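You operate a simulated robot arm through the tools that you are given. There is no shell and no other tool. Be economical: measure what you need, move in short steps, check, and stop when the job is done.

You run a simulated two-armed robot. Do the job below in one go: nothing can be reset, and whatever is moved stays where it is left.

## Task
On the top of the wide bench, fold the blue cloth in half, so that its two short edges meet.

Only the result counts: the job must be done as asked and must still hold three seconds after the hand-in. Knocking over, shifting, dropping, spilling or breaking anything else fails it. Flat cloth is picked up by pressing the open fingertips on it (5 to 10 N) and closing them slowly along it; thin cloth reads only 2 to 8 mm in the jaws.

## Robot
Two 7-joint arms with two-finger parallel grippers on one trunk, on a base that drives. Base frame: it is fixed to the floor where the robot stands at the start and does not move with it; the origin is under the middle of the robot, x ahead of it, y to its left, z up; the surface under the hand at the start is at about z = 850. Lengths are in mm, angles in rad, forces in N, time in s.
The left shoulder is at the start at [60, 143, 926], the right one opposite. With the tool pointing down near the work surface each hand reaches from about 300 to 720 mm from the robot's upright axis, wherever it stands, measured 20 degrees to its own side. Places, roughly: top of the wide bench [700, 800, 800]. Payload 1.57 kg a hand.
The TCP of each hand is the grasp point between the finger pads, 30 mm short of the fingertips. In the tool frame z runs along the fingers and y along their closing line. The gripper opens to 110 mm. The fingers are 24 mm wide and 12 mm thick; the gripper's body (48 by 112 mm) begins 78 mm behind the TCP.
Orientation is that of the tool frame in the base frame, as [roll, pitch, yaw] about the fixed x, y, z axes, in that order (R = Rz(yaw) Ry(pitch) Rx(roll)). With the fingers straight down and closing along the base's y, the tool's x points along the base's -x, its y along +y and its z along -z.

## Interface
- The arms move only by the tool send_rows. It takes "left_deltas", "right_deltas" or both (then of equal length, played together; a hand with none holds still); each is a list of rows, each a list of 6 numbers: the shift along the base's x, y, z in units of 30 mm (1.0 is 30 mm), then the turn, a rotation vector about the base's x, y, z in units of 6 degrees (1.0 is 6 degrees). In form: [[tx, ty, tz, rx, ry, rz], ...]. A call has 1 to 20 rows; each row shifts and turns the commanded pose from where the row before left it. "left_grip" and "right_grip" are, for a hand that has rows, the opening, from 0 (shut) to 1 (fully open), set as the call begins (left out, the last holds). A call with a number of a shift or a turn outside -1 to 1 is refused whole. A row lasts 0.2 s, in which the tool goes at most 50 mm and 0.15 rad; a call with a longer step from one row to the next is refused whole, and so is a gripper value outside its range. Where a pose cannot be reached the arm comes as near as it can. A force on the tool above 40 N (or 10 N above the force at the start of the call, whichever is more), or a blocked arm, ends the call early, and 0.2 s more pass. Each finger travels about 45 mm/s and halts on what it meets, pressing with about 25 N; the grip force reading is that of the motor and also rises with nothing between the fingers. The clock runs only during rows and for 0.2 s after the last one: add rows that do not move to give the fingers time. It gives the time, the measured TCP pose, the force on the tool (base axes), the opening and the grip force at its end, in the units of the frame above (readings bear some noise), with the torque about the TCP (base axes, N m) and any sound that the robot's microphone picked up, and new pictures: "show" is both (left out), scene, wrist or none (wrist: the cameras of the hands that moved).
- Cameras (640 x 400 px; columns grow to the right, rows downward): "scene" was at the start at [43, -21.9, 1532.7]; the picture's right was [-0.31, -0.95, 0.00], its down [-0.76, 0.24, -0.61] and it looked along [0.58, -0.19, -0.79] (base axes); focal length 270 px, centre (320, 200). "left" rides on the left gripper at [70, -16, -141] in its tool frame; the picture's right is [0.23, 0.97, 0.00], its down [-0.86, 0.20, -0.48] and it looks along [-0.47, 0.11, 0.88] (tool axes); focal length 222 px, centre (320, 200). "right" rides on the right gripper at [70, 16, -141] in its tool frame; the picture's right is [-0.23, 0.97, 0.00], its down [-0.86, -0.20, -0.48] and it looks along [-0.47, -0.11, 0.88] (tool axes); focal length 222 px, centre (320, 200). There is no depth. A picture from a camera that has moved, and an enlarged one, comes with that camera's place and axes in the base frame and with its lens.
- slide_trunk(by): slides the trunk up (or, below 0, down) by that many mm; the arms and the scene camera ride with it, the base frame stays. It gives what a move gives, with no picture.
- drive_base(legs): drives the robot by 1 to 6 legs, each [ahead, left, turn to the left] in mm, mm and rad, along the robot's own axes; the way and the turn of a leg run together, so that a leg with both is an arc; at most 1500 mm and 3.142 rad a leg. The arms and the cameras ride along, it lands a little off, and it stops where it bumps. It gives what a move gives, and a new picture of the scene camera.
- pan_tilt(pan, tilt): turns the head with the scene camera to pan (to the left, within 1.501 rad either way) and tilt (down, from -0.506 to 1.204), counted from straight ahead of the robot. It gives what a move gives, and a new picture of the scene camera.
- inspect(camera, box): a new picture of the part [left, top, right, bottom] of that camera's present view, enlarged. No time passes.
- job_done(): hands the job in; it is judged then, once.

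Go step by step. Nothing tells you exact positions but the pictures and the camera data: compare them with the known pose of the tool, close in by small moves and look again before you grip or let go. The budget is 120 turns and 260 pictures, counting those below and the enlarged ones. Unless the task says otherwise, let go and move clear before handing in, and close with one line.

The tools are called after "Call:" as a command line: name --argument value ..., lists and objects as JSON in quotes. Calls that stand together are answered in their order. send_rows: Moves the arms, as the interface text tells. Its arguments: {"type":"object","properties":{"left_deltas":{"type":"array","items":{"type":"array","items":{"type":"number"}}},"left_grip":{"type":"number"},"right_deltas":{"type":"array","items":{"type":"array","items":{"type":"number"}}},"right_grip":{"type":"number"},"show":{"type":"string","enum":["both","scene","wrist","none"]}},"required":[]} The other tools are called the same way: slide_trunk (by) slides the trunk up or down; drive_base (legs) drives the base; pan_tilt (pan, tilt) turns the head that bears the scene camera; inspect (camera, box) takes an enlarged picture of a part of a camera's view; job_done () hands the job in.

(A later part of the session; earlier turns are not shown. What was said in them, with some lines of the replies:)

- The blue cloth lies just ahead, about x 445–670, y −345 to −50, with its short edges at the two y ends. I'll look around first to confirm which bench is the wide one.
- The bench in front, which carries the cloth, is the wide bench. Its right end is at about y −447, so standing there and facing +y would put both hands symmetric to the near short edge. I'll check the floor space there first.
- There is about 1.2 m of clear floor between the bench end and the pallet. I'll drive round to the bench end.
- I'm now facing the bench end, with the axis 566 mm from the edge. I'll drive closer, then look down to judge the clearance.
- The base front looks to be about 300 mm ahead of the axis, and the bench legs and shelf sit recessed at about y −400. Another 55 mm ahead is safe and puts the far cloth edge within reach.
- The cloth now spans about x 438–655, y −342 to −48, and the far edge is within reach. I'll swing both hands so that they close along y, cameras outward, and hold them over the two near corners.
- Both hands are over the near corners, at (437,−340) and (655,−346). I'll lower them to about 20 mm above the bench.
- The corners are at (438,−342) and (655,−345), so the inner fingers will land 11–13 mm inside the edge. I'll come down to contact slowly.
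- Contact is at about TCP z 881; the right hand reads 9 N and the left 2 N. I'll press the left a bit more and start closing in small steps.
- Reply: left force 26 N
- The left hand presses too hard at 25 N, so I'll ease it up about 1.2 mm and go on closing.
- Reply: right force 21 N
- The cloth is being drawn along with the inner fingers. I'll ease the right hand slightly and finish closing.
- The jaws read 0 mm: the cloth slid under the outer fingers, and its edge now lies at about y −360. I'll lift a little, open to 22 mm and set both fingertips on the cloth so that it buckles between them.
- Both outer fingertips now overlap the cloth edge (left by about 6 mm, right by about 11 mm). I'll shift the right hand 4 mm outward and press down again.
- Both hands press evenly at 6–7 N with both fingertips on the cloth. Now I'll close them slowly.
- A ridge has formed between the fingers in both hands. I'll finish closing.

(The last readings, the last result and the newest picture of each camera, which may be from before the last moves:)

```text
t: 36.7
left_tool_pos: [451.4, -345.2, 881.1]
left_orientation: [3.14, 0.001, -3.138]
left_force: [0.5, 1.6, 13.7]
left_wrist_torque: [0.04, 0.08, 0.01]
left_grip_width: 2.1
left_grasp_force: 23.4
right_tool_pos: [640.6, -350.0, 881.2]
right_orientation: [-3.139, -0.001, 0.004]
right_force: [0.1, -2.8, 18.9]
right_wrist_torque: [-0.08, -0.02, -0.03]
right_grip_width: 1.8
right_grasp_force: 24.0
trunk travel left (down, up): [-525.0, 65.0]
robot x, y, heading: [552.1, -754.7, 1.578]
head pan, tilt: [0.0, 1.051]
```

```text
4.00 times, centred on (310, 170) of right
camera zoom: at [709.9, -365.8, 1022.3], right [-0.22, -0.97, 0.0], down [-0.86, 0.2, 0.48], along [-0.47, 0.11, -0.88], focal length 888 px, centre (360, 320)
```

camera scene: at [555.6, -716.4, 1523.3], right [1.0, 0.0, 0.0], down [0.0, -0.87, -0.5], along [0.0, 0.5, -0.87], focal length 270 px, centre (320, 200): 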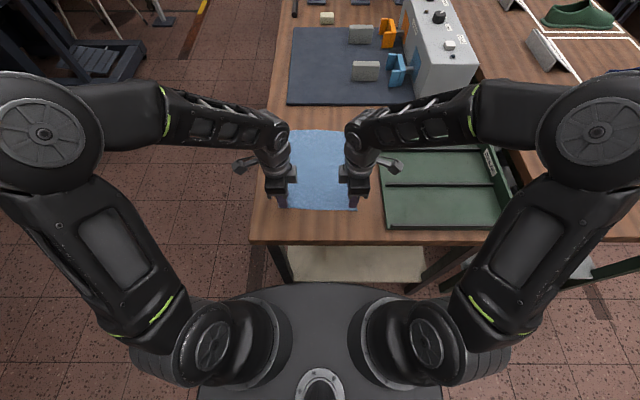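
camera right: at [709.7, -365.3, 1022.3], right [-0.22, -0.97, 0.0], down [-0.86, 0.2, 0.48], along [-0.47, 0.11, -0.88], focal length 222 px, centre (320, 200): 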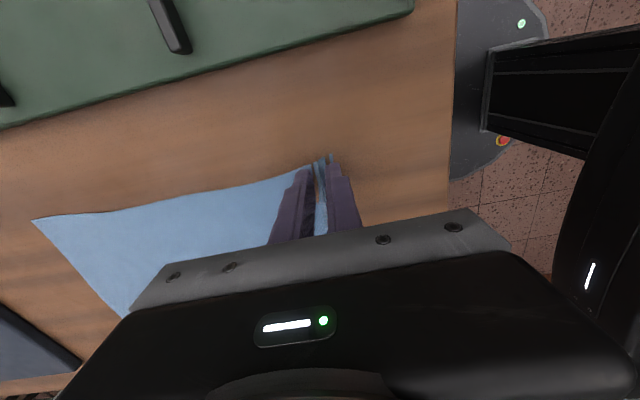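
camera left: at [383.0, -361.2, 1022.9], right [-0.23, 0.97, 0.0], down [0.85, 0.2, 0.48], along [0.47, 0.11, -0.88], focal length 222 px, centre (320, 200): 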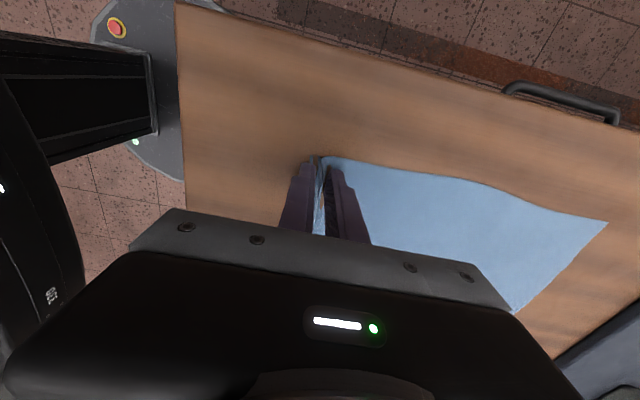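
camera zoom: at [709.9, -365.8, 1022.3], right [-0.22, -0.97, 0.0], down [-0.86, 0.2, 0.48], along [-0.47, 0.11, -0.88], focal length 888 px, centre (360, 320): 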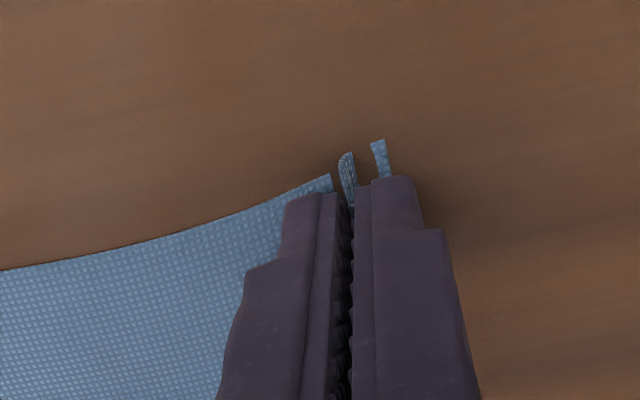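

Both corners are held, reading about 2 mm in the jaws with only short tails. I'll lift gently and measure the far edge.

Call:
send_rows --left_deltas '[[0, 0.1, 0.4, 0, 0, 0], [0, 0.2, 0.4, 0, 0, 0], [0, 0.3, 0.5, 0, 0, 0], [0, 0.3, 0.5, 0, 0, 0], [0, 0.3, 0.5, 0, 0, 0], [0, 0, 0, 0, 0, 0]]' --right_deltas '[[0, 0.1, 0.4, 0, 0, 0], [0, 0.2, 0.4, 0, 0, 0], [0, 0.3, 0.5, 0, 0, 0], [0, 0.3, 0.5, 0, 0, 0], [0, 0.3, 0.5, 0, 0, 0], [0, 0, 0, 0, 0, 0]]'

Call:
inspect --camera "scene" --box '[240, 100, 400, 200]'

```text
t: 38.1
left_tool_pos: [451.5, -306.5, 949.3]
left_orientation: [3.141, 0.001, -3.139]
left_force: [0.4, 0.0, 0.1]
left_wrist_torque: [-0.01, 0.0, 0.0]
left_grip_width: 1.9
left_grasp_force: 23.4
right_tool_pos: [640.4, -310.4, 949.5]
right_orientation: [-3.141, 0.001, 0.005]
right_force: [-0.4, -0.3, 0.4]
right_wrist_torque: [0.01, 0.04, -0.03]
right_grip_width: 2.1
right_grasp_force: 23.0
trunk travel left (down, up): [-525.0, 65.0]
robot x, y, heading: [552.8, -754.8, 1.575]
head pan, tilt: [0.0, 1.051]
camera scene: at [555.6, -716.7, 1523.3], right [1.0, 0.0, 0.0], down [0.0, -0.87, -0.5], along [0.0, 0.5, -0.87], focal length 270 px, centre (320, 200)
camera right: at [709.9, -326.6, 1090.4], right [-0.22, -0.97, 0.0], down [-0.86, 0.2, 0.48], along [-0.47, 0.11, -0.88], focal length 222 px, centre (320, 200)
camera left: at [382.4, -323.8, 1091.3], right [-0.23, 0.97, 0.0], down [0.85, 0.2, 0.48], along [0.47, 0.11, -0.88], focal length 222 px, centre (320, 200)
```

scene: 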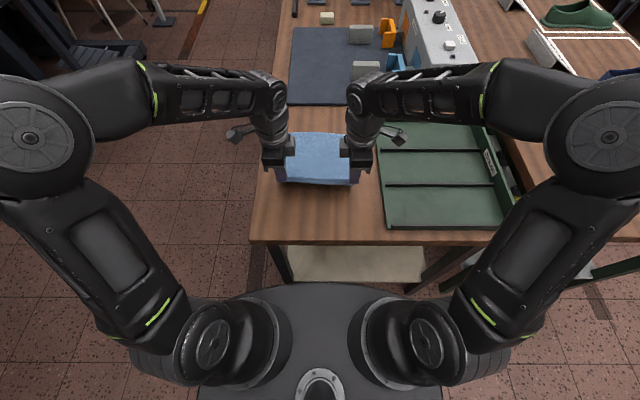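
right: 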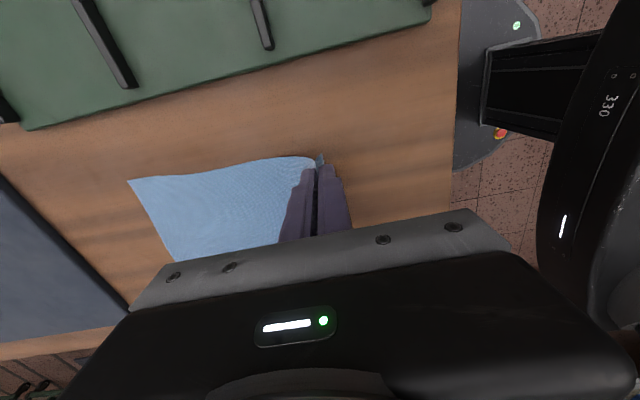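
left: 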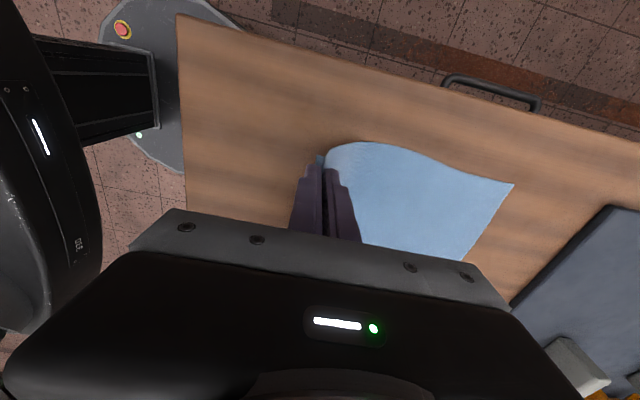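

```text
4.00 times, centred on (320, 150) of scene
camera zoom: at [555.6, -716.7, 1523.3], right [1.0, 0.0, 0.0], down [0.0, -0.87, -0.5], along [0.0, 0.5, -0.87], focal length 1080 px, centre (320, 400)
```

zoom: 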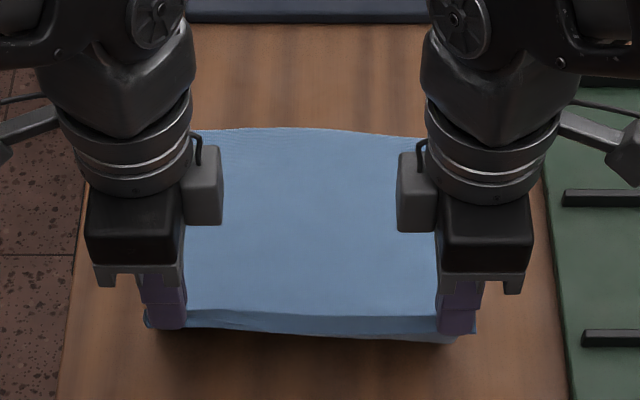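

The far edge now lies at about y −70 (left) to −76 (right), so the fold line is near y −217. I'll carry the edge over in an arc that stays inside the cloth's length.

Call:
send_rows --left_deltas '[[0, 0.7, 0.53, 0, 0, 0], [0, 0.83, 0.33, 0, 0, 0], [0, 0.83, 0.23, 0, 0, 0], [0, 0.83, 0, 0, 0, 0], [0, 0.83, -0.13, 0, 0, 0], [0, 0.83, -0.4, 0, 0, 0], [0, 0.73, -0.6, 0, 0, 0], [0, 0.6, -0.67, 0, 0, 0], [0, 0, 0, 0, 0, 0]]' --right_deltas '[[0, 0.7, 0.53, 0, 0, 0], [0, 0.83, 0.33, 0, 0, 0], [0, 0.83, 0.23, 0, 0, 0], [0, 0.83, 0, 0, 0, 0], [0, 0.83, -0.13, 0, 0, 0], [0, 0.83, -0.4, 0, 0, 0], [0, 0.73, -0.6, 0, 0, 0], [0, 0.6, -0.67, 0, 0, 0], [0, 0, 0, 0, 0, 0]]'

Call:
inspect --camera "scene" --box '[240, 100, 400, 200]'

```text
t: 40.1
left_tool_pos: [451.3, -123.5, 931.0]
left_orientation: [-3.141, 0.003, -3.138]
left_force: [1.1, -0.5, -0.1]
left_wrist_torque: [0.01, -0.02, -0.01]
left_grip_width: 2.1
left_grasp_force: 23.7
right_tool_pos: [642.0, -126.5, 928.2]
right_orientation: [-3.141, 0.0, 0.006]
right_force: [-0.7, 0.5, -0.1]
right_wrist_torque: [0.01, 0.01, -0.01]
right_grip_width: 1.8
right_grasp_force: 24.0
trunk travel left (down, up): [-525.0, 65.0]
robot x, y, heading: [556.0, -752.8, 1.574]
head pan, tilt: [0.0, 1.051]
camera scene: at [555.6, -717.3, 1523.4], right [1.0, 0.0, 0.0], down [0.0, -0.87, -0.5], along [0.0, 0.5, -0.87], focal length 270 px, centre (320, 200)
camera right: at [710.9, -141.8, 1069.5], right [-0.22, -0.97, 0.0], down [-0.86, 0.2, 0.48], along [-0.47, 0.11, -0.88], focal length 222 px, centre (320, 200)
camera left: at [383.8, -139.4, 1071.8], right [-0.23, 0.97, 0.0], down [0.85, 0.2, 0.48], along [0.47, 0.11, -0.88], focal length 222 px, centre (320, 200)
```

scene: 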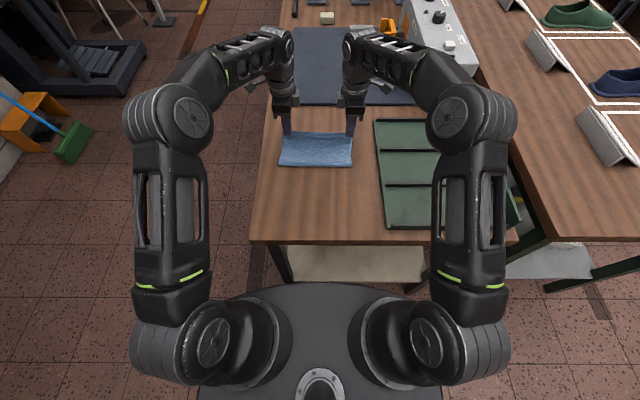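
right: 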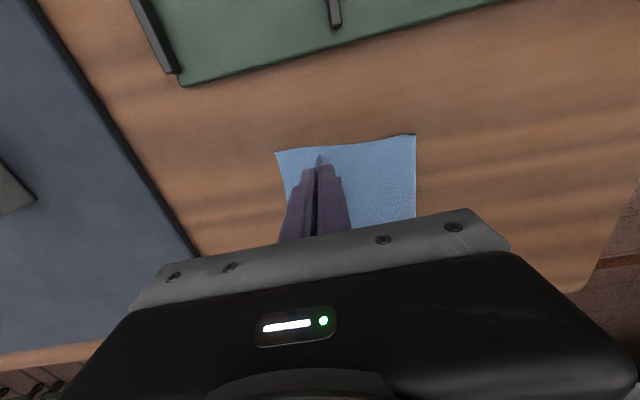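
left: 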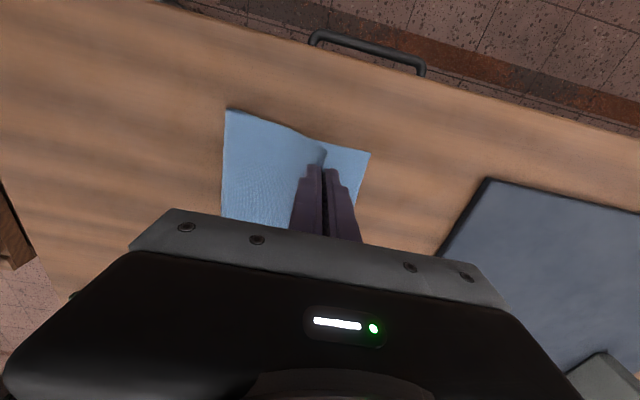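

```text
4.00 times, centred on (320, 150) of scene
camera zoom: at [555.6, -717.3, 1523.4], right [1.0, 0.0, 0.0], down [0.0, -0.87, -0.5], along [0.0, 0.5, -0.87], focal length 1080 px, centre (320, 400)
```

zoom: 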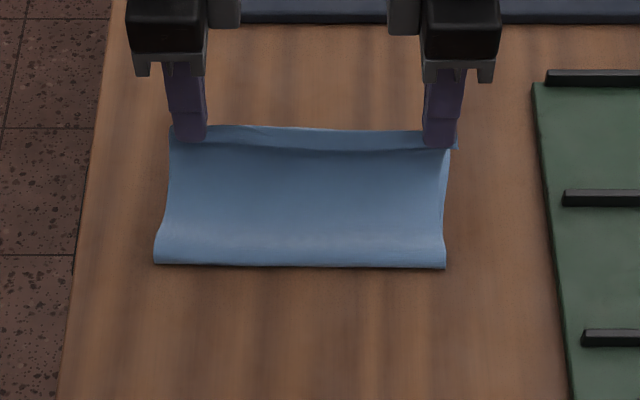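

The cloth is folding over neatly, with far corners at about (438,−76) and (657,−84). I'll lower the held edge to its landing place.

Call:
send_rows --left_deltas '[[0, 0.3, -0.44, 0, 0, 0], [0, 0.2, -0.5, 0, 0, 0], [0, 0.15, -0.5, 0, 0, 0], [0, 0, 0, 0, 0, 0]]' --right_deltas '[[0, 0.24, -0.4, 0, 0, 0], [0, 0.15, -0.46, 0, 0, 0], [0, 0.1, -0.48, 0, 0, 0], [0, 0, 0, 0, 0, 0]]'

Call:
inspect --camera "left" --box '[200, 90, 440, 240]'

Call:
inspect --camera "right" --box '[200, 90, 440, 240]'

```text
t: 41.1
left_tool_pos: [452.8, -102.4, 884.9]
left_orientation: [3.141, 0.001, -3.139]
left_force: [0.7, 0.2, 2.0]
left_wrist_torque: [0.0, 0.0, 0.0]
left_grip_width: 1.9
left_grasp_force: 24.0
right_tool_pos: [640.2, -111.6, 887.0]
right_orientation: [3.141, 0.001, 0.002]
right_force: [0.5, -0.2, -0.1]
right_wrist_torque: [0.02, 0.03, -0.01]
right_grip_width: 1.9
right_grasp_force: 23.3
trunk travel left (down, up): [-525.0, 65.0]
robot x, y, heading: [554.6, -757.5, 1.58]
head pan, tilt: [0.0, 1.051]
camera scene: at [555.7, -716.9, 1523.4], right [1.0, 0.0, 0.0], down [0.0, -0.87, -0.5], along [0.0, 0.5, -0.87], focal length 270 px, centre (320, 200)
camera right: at [709.6, -126.6, 1029.0], right [-0.22, -0.97, 0.0], down [-0.86, 0.2, 0.48], along [-0.47, 0.11, -0.88], focal length 222 px, centre (320, 200)
camera left: at [383.1, -119.2, 1026.6], right [-0.23, 0.97, 0.0], down [0.85, 0.2, 0.48], along [0.47, 0.11, -0.88], focal length 222 px, centre (320, 200)
```

scene: 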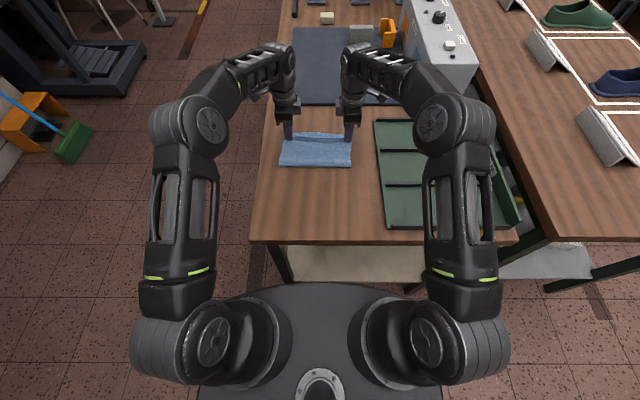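
right: 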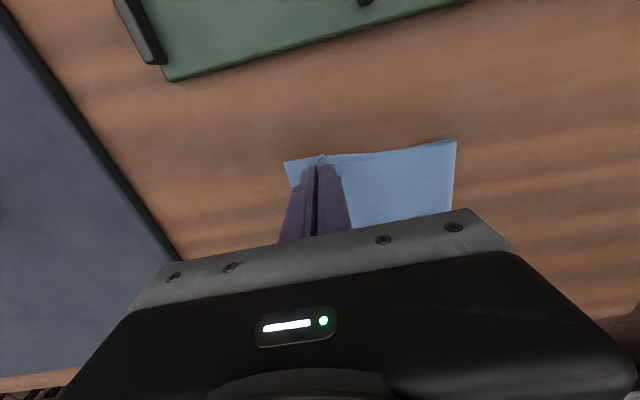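
left: 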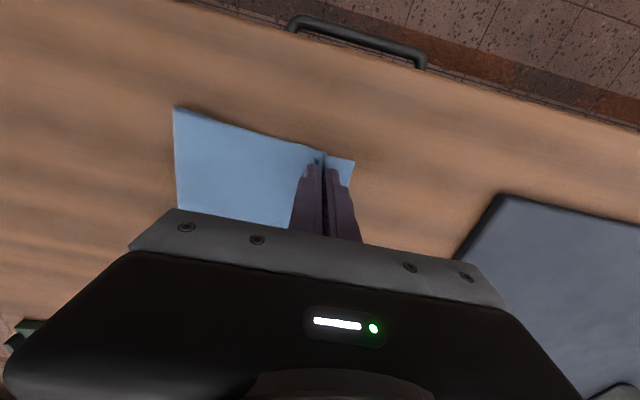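

```text
2.67 times, centred on (320, 165) of left
camera zoom: at [383.1, -119.2, 1026.6], right [-0.23, 0.97, 0.0], down [0.85, 0.2, 0.48], along [0.47, 0.11, -0.88], focal length 592 px, centre (320, 293)
```

zoom: 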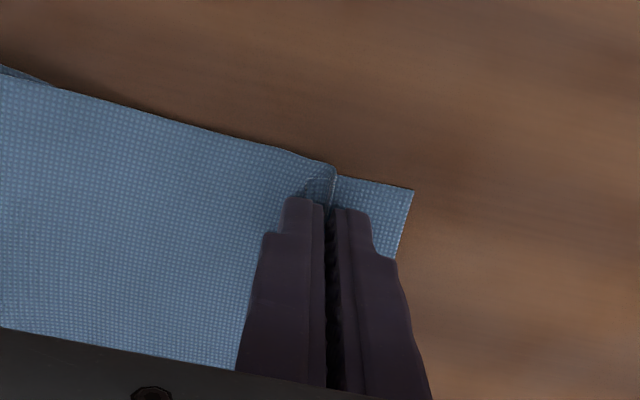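

```text
2.67 times, centred on (320, 165) of right
camera zoom: at [709.6, -126.6, 1029.0], right [-0.22, -0.97, 0.0], down [-0.86, 0.2, 0.48], along [-0.47, 0.11, -0.88], focal length 592 px, centre (320, 293)
```

zoom: 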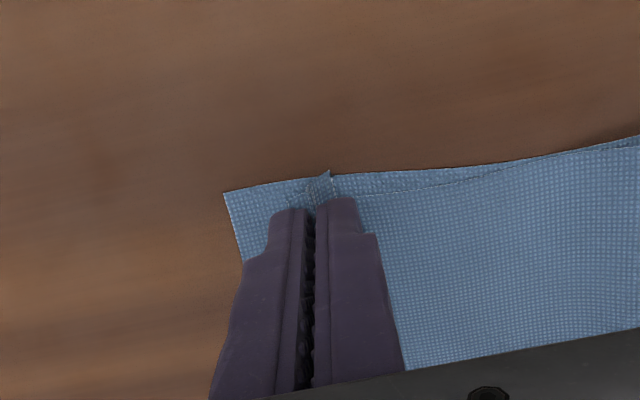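

The flap lines up with the lower layer in x, and the grip sits about 26 mm short of the far edge, which leaves room for the ridge and tail to unfold. I'll release a little and lift straight up.

Call:
send_rows --left_deltas '[[0, 0, 0, 0, 0, 0], [0, 0, 0, 0, 0, 0], [0, 0, 0.2, 0, 0, 0], [0, 0, 0.4, 0, 0, 0], [0, 0, 0.8, 0, 0, 0], [0, 0, 1, 0, 0, 0]]' --right_deltas '[[0, 0, 0, 0, 0, 0], [0, 0, 0, 0, 0, 0], [0, 0, 0.2, 0, 0, 0], [0, 0, 0.4, 0, 0, 0], [0, 0, 0.8, 0, 0, 0], [0, 0, 1, 0, 0, 0]]' --left_grip 0.2 --right_grip 0.2

Call:
inspect --camera "scene" --box '[240, 100, 400, 200]'

Call:
inspect --camera "left" --box '[200, 90, 440, 240]'

Call:
inspect --camera "right" --box '[200, 90, 440, 240]'

```text
t: 42.5
left_tool_pos: [451.3, -102.5, 958.7]
left_orientation: [3.141, 0.004, -3.138]
left_force: [-0.3, -0.1, 0.6]
left_wrist_torque: [-0.01, -0.01, 0.02]
left_grip_width: 22.1
left_grasp_force: 0.2
right_tool_pos: [642.8, -110.7, 959.4]
right_orientation: [-3.14, 0.0, 0.003]
right_force: [0.1, -0.4, 0.4]
right_wrist_torque: [0.0, 0.0, -0.05]
right_grip_width: 22.2
right_grasp_force: 0.0
trunk travel left (down, up): [-525.0, 65.0]
robot x, y, heading: [556.2, -749.4, 1.574]
head pan, tilt: [0.0, 1.051]
camera scene: at [555.6, -717.1, 1523.3], right [1.0, 0.0, 0.0], down [0.0, -0.87, -0.5], along [0.0, 0.5, -0.87], focal length 270 px, centre (320, 200)
camera right: at [711.6, -125.2, 1101.1], right [-0.22, -0.97, 0.0], down [-0.86, 0.2, 0.48], along [-0.47, 0.11, -0.88], focal length 222 px, centre (320, 200)
camera left: at [381.9, -118.2, 1099.7], right [-0.23, 0.97, 0.0], down [0.85, 0.2, 0.48], along [0.47, 0.11, -0.88], focal length 222 px, centre (320, 200)
```

scene: 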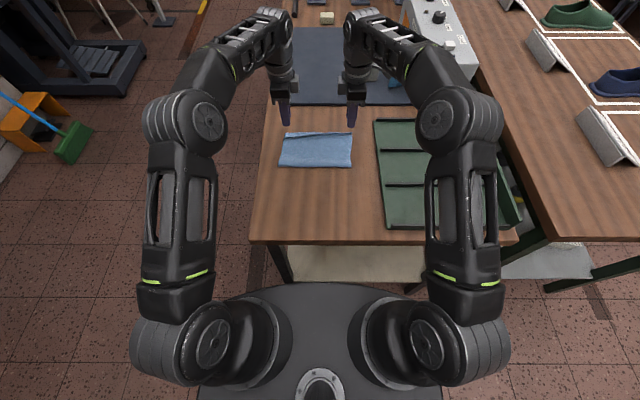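
right: 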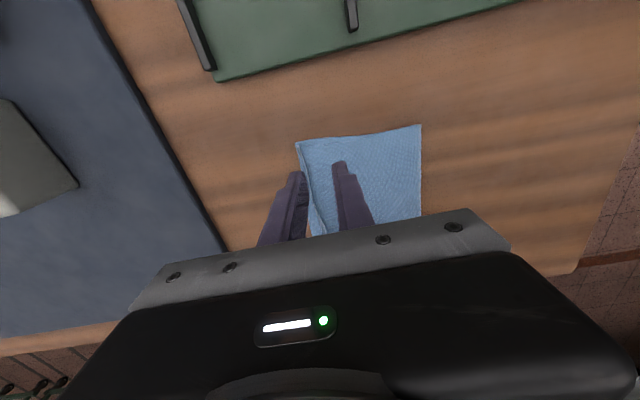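
left: 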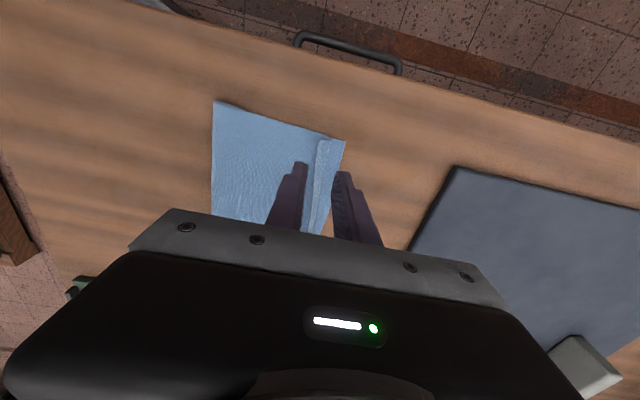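

```text
4.00 times, centred on (320, 150) of scene
camera zoom: at [555.6, -717.1, 1523.3], right [1.0, 0.0, 0.0], down [0.0, -0.87, -0.5], along [0.0, 0.5, -0.87], focal length 1080 px, centre (320, 400)
```

zoom: 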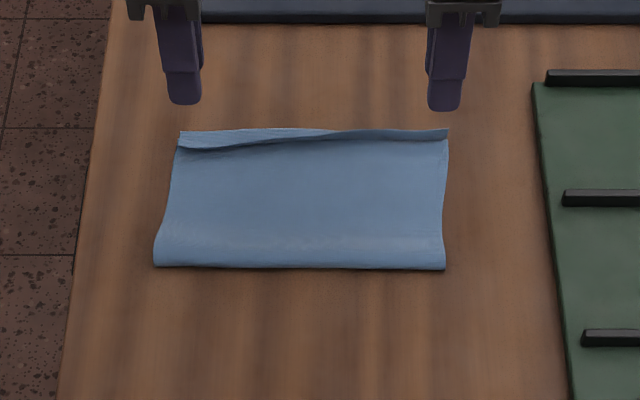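

```text
2.67 times, centred on (320, 165) of left
camera zoom: at [381.9, -118.2, 1099.7], right [-0.23, 0.97, 0.0], down [0.85, 0.2, 0.48], along [0.47, 0.11, -0.88], focal length 592 px, centre (320, 293)
```

zoom: 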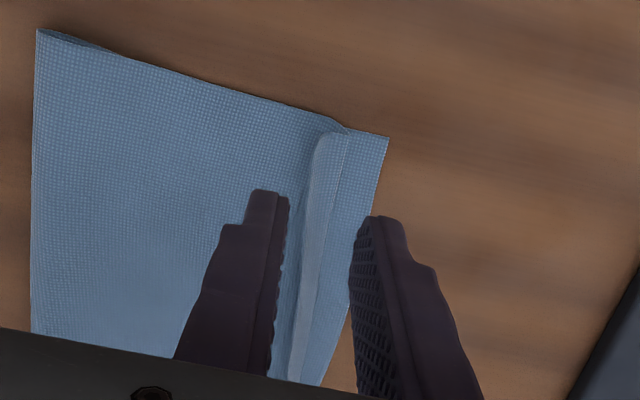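

```text
2.67 times, centred on (320, 165) of right
camera zoom: at [711.6, -125.2, 1101.1], right [-0.22, -0.97, 0.0], down [-0.86, 0.2, 0.48], along [-0.47, 0.11, -0.88], focal length 592 px, centre (320, 293)
```

zoom: 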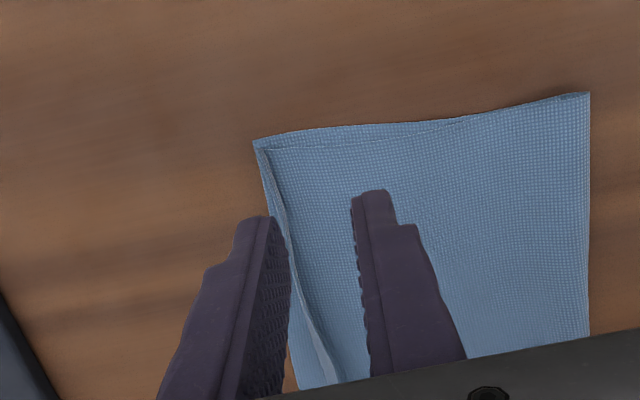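

The right corner unfolded right onto the far edge, but the left corner's last 12 mm or so is folded back as a small lip. I'll close the left fingers, come down behind the lip and sweep it over towards +y.

Call:
send_rows --left_deltas '[[0, -0.6, 0, 0, 0, 0], [0, -0.6, 0, 0, 0, 0], [0, -0.1, -0.8, 0, 0, 0], [0, 0, -0.8, 0, 0, 0], [0, 0, -0.7, 0, 0, 0], [0, 0, 0, 0, 0, 0]]' --left_grip 0 --show "none"

Call:
inspect --camera "left" --box '[240, 90, 480, 240]'

```text
t: 43.9
left_tool_pos: [451.0, -140.9, 887.3]
left_orientation: [3.141, 0.001, -3.137]
left_force: [-0.1, -0.1, 0.6]
left_wrist_torque: [0.02, -0.01, 0.02]
left_grip_width: 0.0
left_grasp_force: 20.9
right_tool_pos: [642.4, -110.1, 959.5]
right_orientation: [3.141, 0.002, 0.003]
right_force: [0.1, -0.7, -0.3]
right_wrist_torque: [0.02, 0.01, 0.03]
right_grip_width: 21.8
right_grasp_force: 0.0
trunk travel left (down, up): [-525.0, 65.0]
robot x, y, heading: [554.9, -754.8, 1.574]
head pan, tilt: [0.0, 1.051]
```

```text
2.67 times, centred on (360, 165) of left
camera zoom: at [382.1, -157.7, 1029.0], right [-0.23, 0.97, 0.0], down [0.85, 0.2, 0.48], along [0.47, 0.11, -0.88], focal length 592 px, centre (213, 293)
```

zoom: 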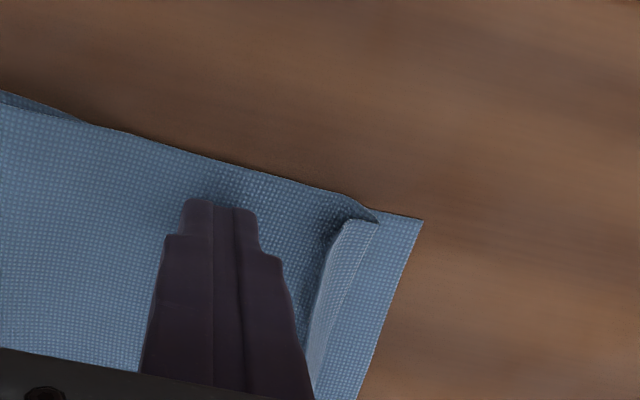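

The lip stands up with a gap behind it, so a sweep will catch it. I'll sweep slowly to y ≈ −88.

Call:
send_rows --left_deltas '[[0, 0.3, 0, 0, 0, 0], [0, 0.3, 0, 0, 0, 0], [0, 0.3, 0, 0, 0, 0], [0, 0.3, 0, 0, 0, 0], [0, 0.3, 0, 0, 0, 0], [0, 0.25, 0, 0, 0, 0], [0, 0, 0, 0, 0, 0]]' --show "none"

Call:
inspect --camera "left" --box '[200, 90, 440, 240]'

Call:
inspect --camera "scene" --box '[240, 100, 400, 200]'

```text
t: 45.5
left_tool_pos: [452.1, -89.4, 887.5]
left_orientation: [-3.139, 0.001, -3.138]
left_force: [-0.1, 1.4, -0.2]
left_wrist_torque: [-0.02, 0.01, 0.01]
left_grip_width: 0.0
left_grasp_force: 21.4
right_tool_pos: [643.4, -108.9, 959.9]
right_orientation: [-3.141, 0.0, 0.002]
right_force: [0.4, 0.4, -0.1]
right_wrist_torque: [-0.02, 0.01, -0.01]
right_grip_width: 21.7
right_grasp_force: 0.1
trunk travel left (down, up): [-525.0, 65.0]
robot x, y, heading: [551.9, -752.2, 1.573]
head pan, tilt: [0.0, 1.051]
```

```text
2.67 times, centred on (320, 165) of left
camera zoom: at [382.5, -105.5, 1029.8], right [-0.23, 0.97, 0.0], down [0.85, 0.2, 0.48], along [0.47, 0.11, -0.88], focal length 592 px, centre (320, 293)
```

zoom: 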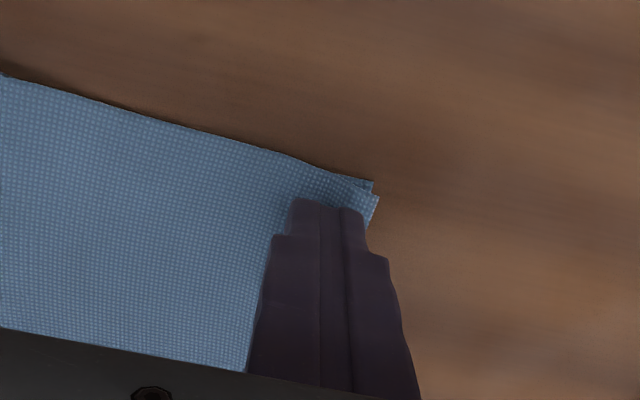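

```text
4.00 times, centred on (320, 150) of scene
camera zoom: at [555.6, -716.7, 1523.3], right [1.0, 0.0, 0.0], down [0.0, -0.87, -0.5], along [0.0, 0.5, -0.87], focal length 1080 px, centre (320, 400)
```

zoom: 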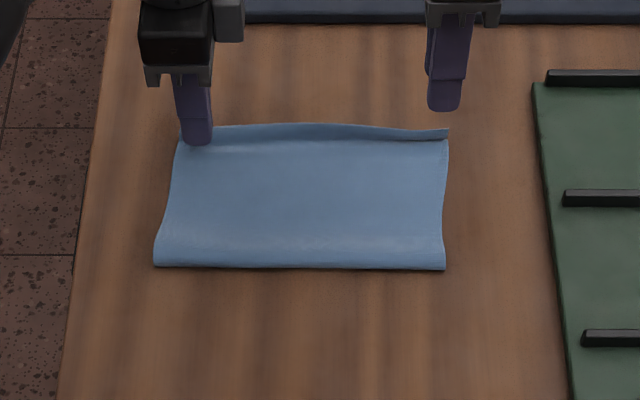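

The lip has flipped and the corners coincide. I'll press it flat lightly, then lift both hands clear and look.

Call:
send_rows --left_deltas '[[0, 0, -0.12, 0, 0, 0], [0, 0, 0, 0, 0, 0], [0, 0, 0.4, 0, 0, 0], [0, 0, 0.8, 0, 0, 0], [0, 0, 1, 0, 0, 0], [0, 0, 1, 0, 0, 0], [-0.8, 0, 0.5, 0, 0, 0], [-1, 0, 0, 0, 0, 0], [-1, 0, 0, 0, 0, 0]]' --right_deltas '[[0, 0, 0, 0, 0, 0], [0, 0, 0, 0, 0, 0], [0, 0, 0, 0, 0, 0], [0, 0, 0.4, 0, 0, 0], [0, 0, 0.4, 0, 0, 0], [0, 0, 0.5, 0, 0, 0], [0.8, 0, 0.5, 0, 0, 0], [1, 0, 0, 0, 0, 0], [1, 0, 0, 0, 0, 0]]'

Call:
inspect --camera "scene" --box '[260, 110, 380, 185]'

Call:
inspect --camera "left" --box '[180, 120, 420, 270]'

Call:
inspect --camera "right" --box '[200, 120, 440, 270]'

```text
t: 47.5
left_tool_pos: [382.2, -91.7, 965.7]
left_orientation: [3.141, -0.001, -3.139]
left_force: [0.0, 0.2, 0.7]
left_wrist_torque: [-0.01, -0.02, 0.0]
left_grip_width: 0.0
left_grasp_force: 21.3
left hand out of reach, approached as far as the arm can: row 6, 7
right_tool_pos: [709.1, -111.6, 997.6]
right_orientation: [3.141, 0.001, 0.005]
right_force: [-0.9, 1.1, 0.5]
right_wrist_torque: [-0.02, 0.02, 0.02]
right_grip_width: 21.8
right_grasp_force: 0.1
right hand out of reach, approached as far as the arm can: row 6, 7
trunk travel left (down, up): [-525.0, 65.0]
robot x, y, heading: [553.6, -758.9, 1.575]
head pan, tilt: [0.0, 1.051]
camera scene: at [555.9, -716.6, 1523.3], right [1.0, 0.0, 0.0], down [0.0, -0.87, -0.5], along [0.0, 0.5, -0.87], focal length 270 px, centre (320, 200)
camera right: at [778.4, -126.5, 1138.0], right [-0.22, -0.97, 0.0], down [-0.86, 0.2, 0.48], along [-0.47, 0.11, -0.88], focal length 222 px, centre (320, 200)
camera left: at [314.3, -106.5, 1107.2], right [-0.23, 0.97, 0.0], down [0.85, 0.2, 0.48], along [0.47, 0.11, -0.88], focal length 222 px, centre (320, 200)
```

scene: 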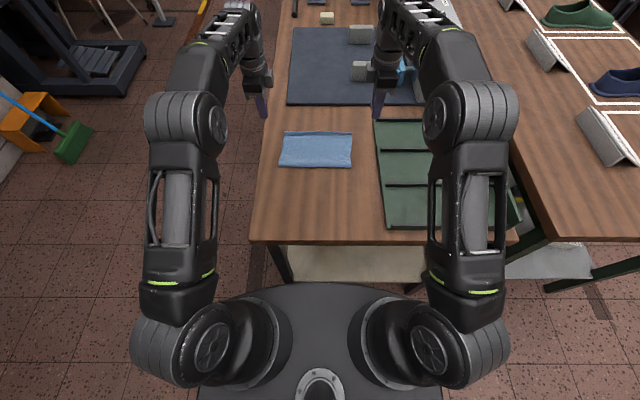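
right: 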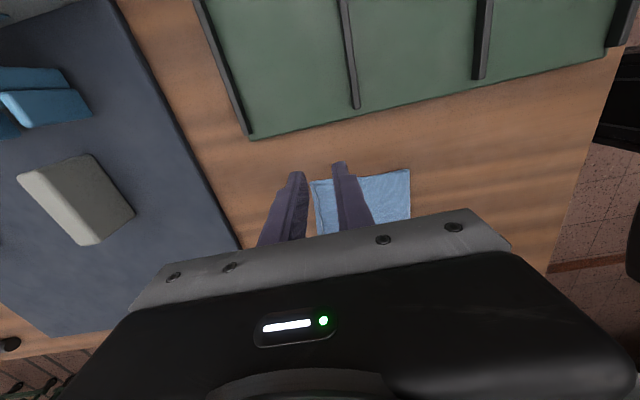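
left: 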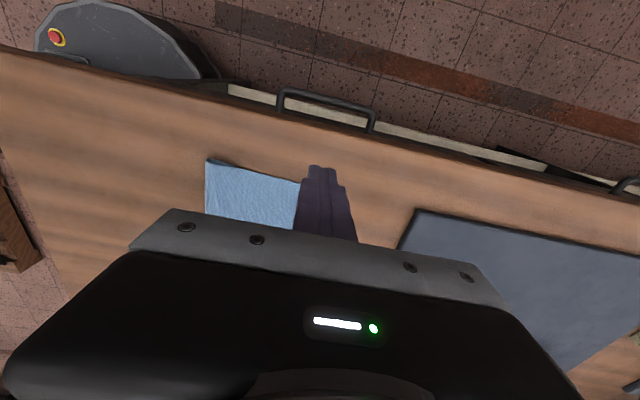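

```text
5.33 times, centred on (320, 148) of scene
camera zoom: at [555.9, -716.6, 1523.3], right [1.0, 0.0, 0.0], down [0.0, -0.87, -0.5], along [0.0, 0.5, -0.87], focal length 1440 px, centre (320, 480)
```

zoom: 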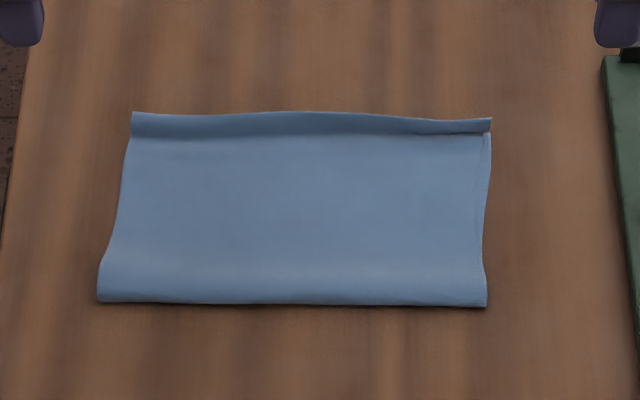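

```text
2.67 times, centred on (300, 195) of left
camera zoom: at [314.3, -106.5, 1107.2], right [-0.23, 0.97, 0.0], down [0.85, 0.2, 0.48], along [0.47, 0.11, -0.88], focal length 592 px, centre (373, 213)
```

zoom: 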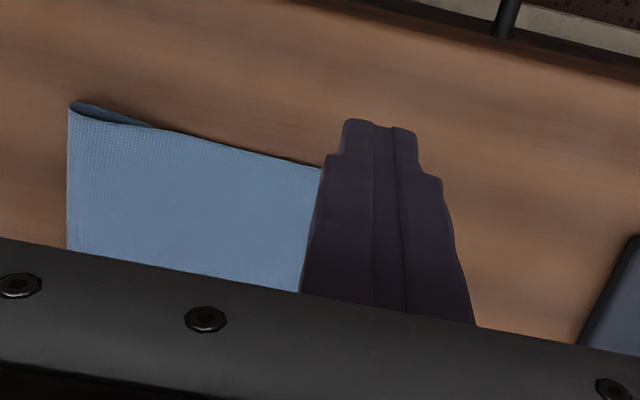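

```text
2.67 times, centred on (320, 195) of right
camera zoom: at [778.4, -126.5, 1138.0], right [-0.22, -0.97, 0.0], down [-0.86, 0.2, 0.48], along [-0.47, 0.11, -0.88], focal length 592 px, centre (320, 213)
```

zoom: 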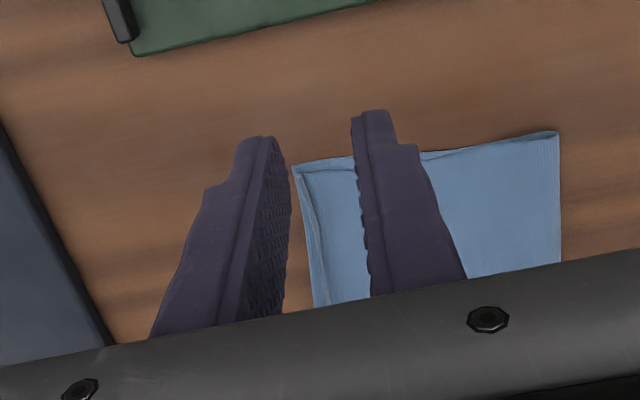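

The folded edges look aligned, with a slightly raised band along them. I'll back the hands toward the robot to view that edge unobstructed.

Call:
send_rows --left_deltas '[[0, -1, 0, 0, 0, 0], [0, -1, 0, 0, 0, 0], [0, -1, 0, 0, 0, 0], [0, -0.7, 0, 0, 0, 0]]' --right_deltas '[[0, -1, 0, 0, 0, 0], [0, -1, 0, 0, 0, 0], [0, -1, 0, 0, 0, 0], [0, -0.3, 0, 0, 0, 0]]' --show "none"

Call:
inspect --camera "left" --box '[280, 120, 520, 270]'

Call:
inspect --camera "right" --box '[120, 120, 360, 270]'

```text
t: 48.5
left_tool_pos: [382.6, -204.8, 964.3]
left_orientation: [-3.141, -0.001, -3.137]
left_force: [-0.4, 0.4, 0.1]
left_wrist_torque: [0.04, -0.03, 0.01]
left_grip_width: 0.1
left_grasp_force: 21.0
right_tool_pos: [708.8, -210.9, 995.4]
right_orientation: [3.141, -0.001, 0.004]
right_force: [-0.3, -0.5, -0.3]
right_wrist_torque: [-0.03, 0.01, -0.02]
right_grip_width: 22.0
right_grasp_force: 0.1
trunk travel left (down, up): [-525.0, 65.0]
robot x, y, heading: [553.2, -753.3, 1.577]
head pan, tilt: [0.0, 1.051]
```

```text
2.67 times, centred on (400, 195) of left
camera zoom: at [314.0, -220.9, 1106.5], right [-0.23, 0.97, 0.0], down [0.85, 0.2, 0.48], along [0.47, 0.11, -0.88], focal length 592 px, centre (107, 213)
```

zoom: 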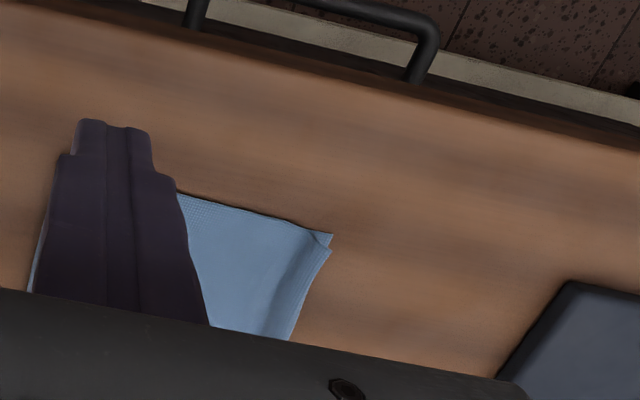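

```text
2.67 times, centred on (240, 195) of right
camera zoom: at [777.6, -226.2, 1137.2], right [-0.22, -0.97, 0.0], down [-0.86, 0.2, 0.48], along [-0.47, 0.11, -0.88], focal length 592 px, centre (533, 213)
```

zoom: 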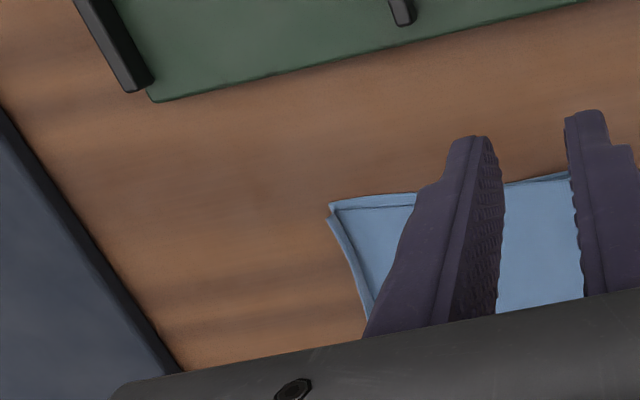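

Both far corners coincide with the lower layer to within a few millimetres. I'll raise the hands clear and take one last look.

Call:
send_rows --left_deltas '[[0, -1, 1, 0, 0, 0], [0, -1, 1, 0, 0, 0], [0, 0, 1, 0, 0, 0], [0, 0, 0, 0, 0, 0]]' --right_deltas '[[0, -1, 1, 0, 0, 0], [0, -1, 1, 0, 0, 0], [0, 0, 1, 0, 0, 0], [0, 0, 0, 0, 0, 0]]' --show "none"

Call:
inspect --camera "scene" --box '[240, 90, 400, 190]'

Call:
inspect --camera "left" --box '[280, 90, 600, 290]'

```text
t: 49.5
left_tool_pos: [382.7, -262.1, 1057.4]
left_orientation: [3.141, 0.001, -3.139]
left_force: [0.5, 0.0, 0.5]
left_wrist_torque: [-0.02, 0.0, -0.02]
left_grip_width: 0.0
left_grasp_force: 21.6
right_tool_pos: [708.7, -271.4, 1086.7]
right_orientation: [-3.141, 0.0, 0.004]
right_force: [-0.5, -0.8, 0.9]
right_wrist_torque: [0.02, -0.01, -0.02]
right_grip_width: 21.9
right_grasp_force: 0.1
trunk travel left (down, up): [-525.0, 65.0]
robot x, y, heading: [554.5, -751.2, 1.573]
head pan, tilt: [0.0, 1.051]
```

```text
4.00 times, centred on (320, 140) of scene
camera zoom: at [555.7, -716.7, 1523.3], right [1.0, 0.0, 0.0], down [0.0, -0.87, -0.5], along [0.0, 0.5, -0.87], focal length 1080 px, centre (320, 440)
```

zoom: 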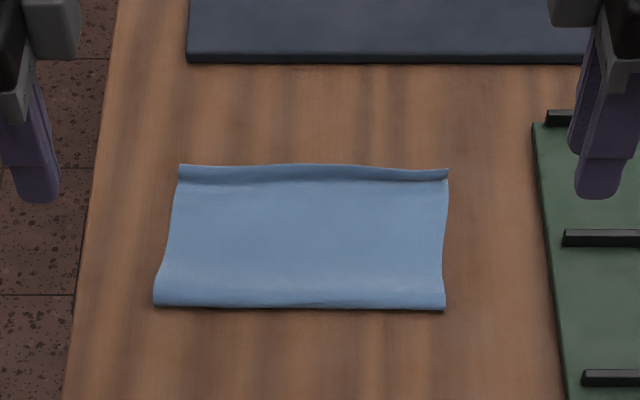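

```text
2.00 times, centred on (440, 190) of left
camera zoom: at [314.4, -277.6, 1198.7], right [-0.23, 0.97, 0.0], down [0.85, 0.2, 0.48], along [0.47, 0.11, -0.88], focal length 444 px, centre (80, 220)
```

zoom: 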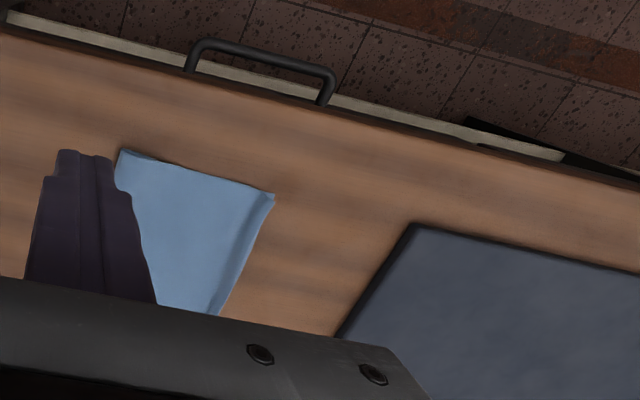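

The cloth is folded in half with the short edges together, nothing else has moved, and both hands are clear.

Call:
job_done

```text
The job is handed in.
```

The blue cloth is folded in half on the wide bench. Its two short edges meet to within a few millimetres at the corners, though the edge curls up slightly.
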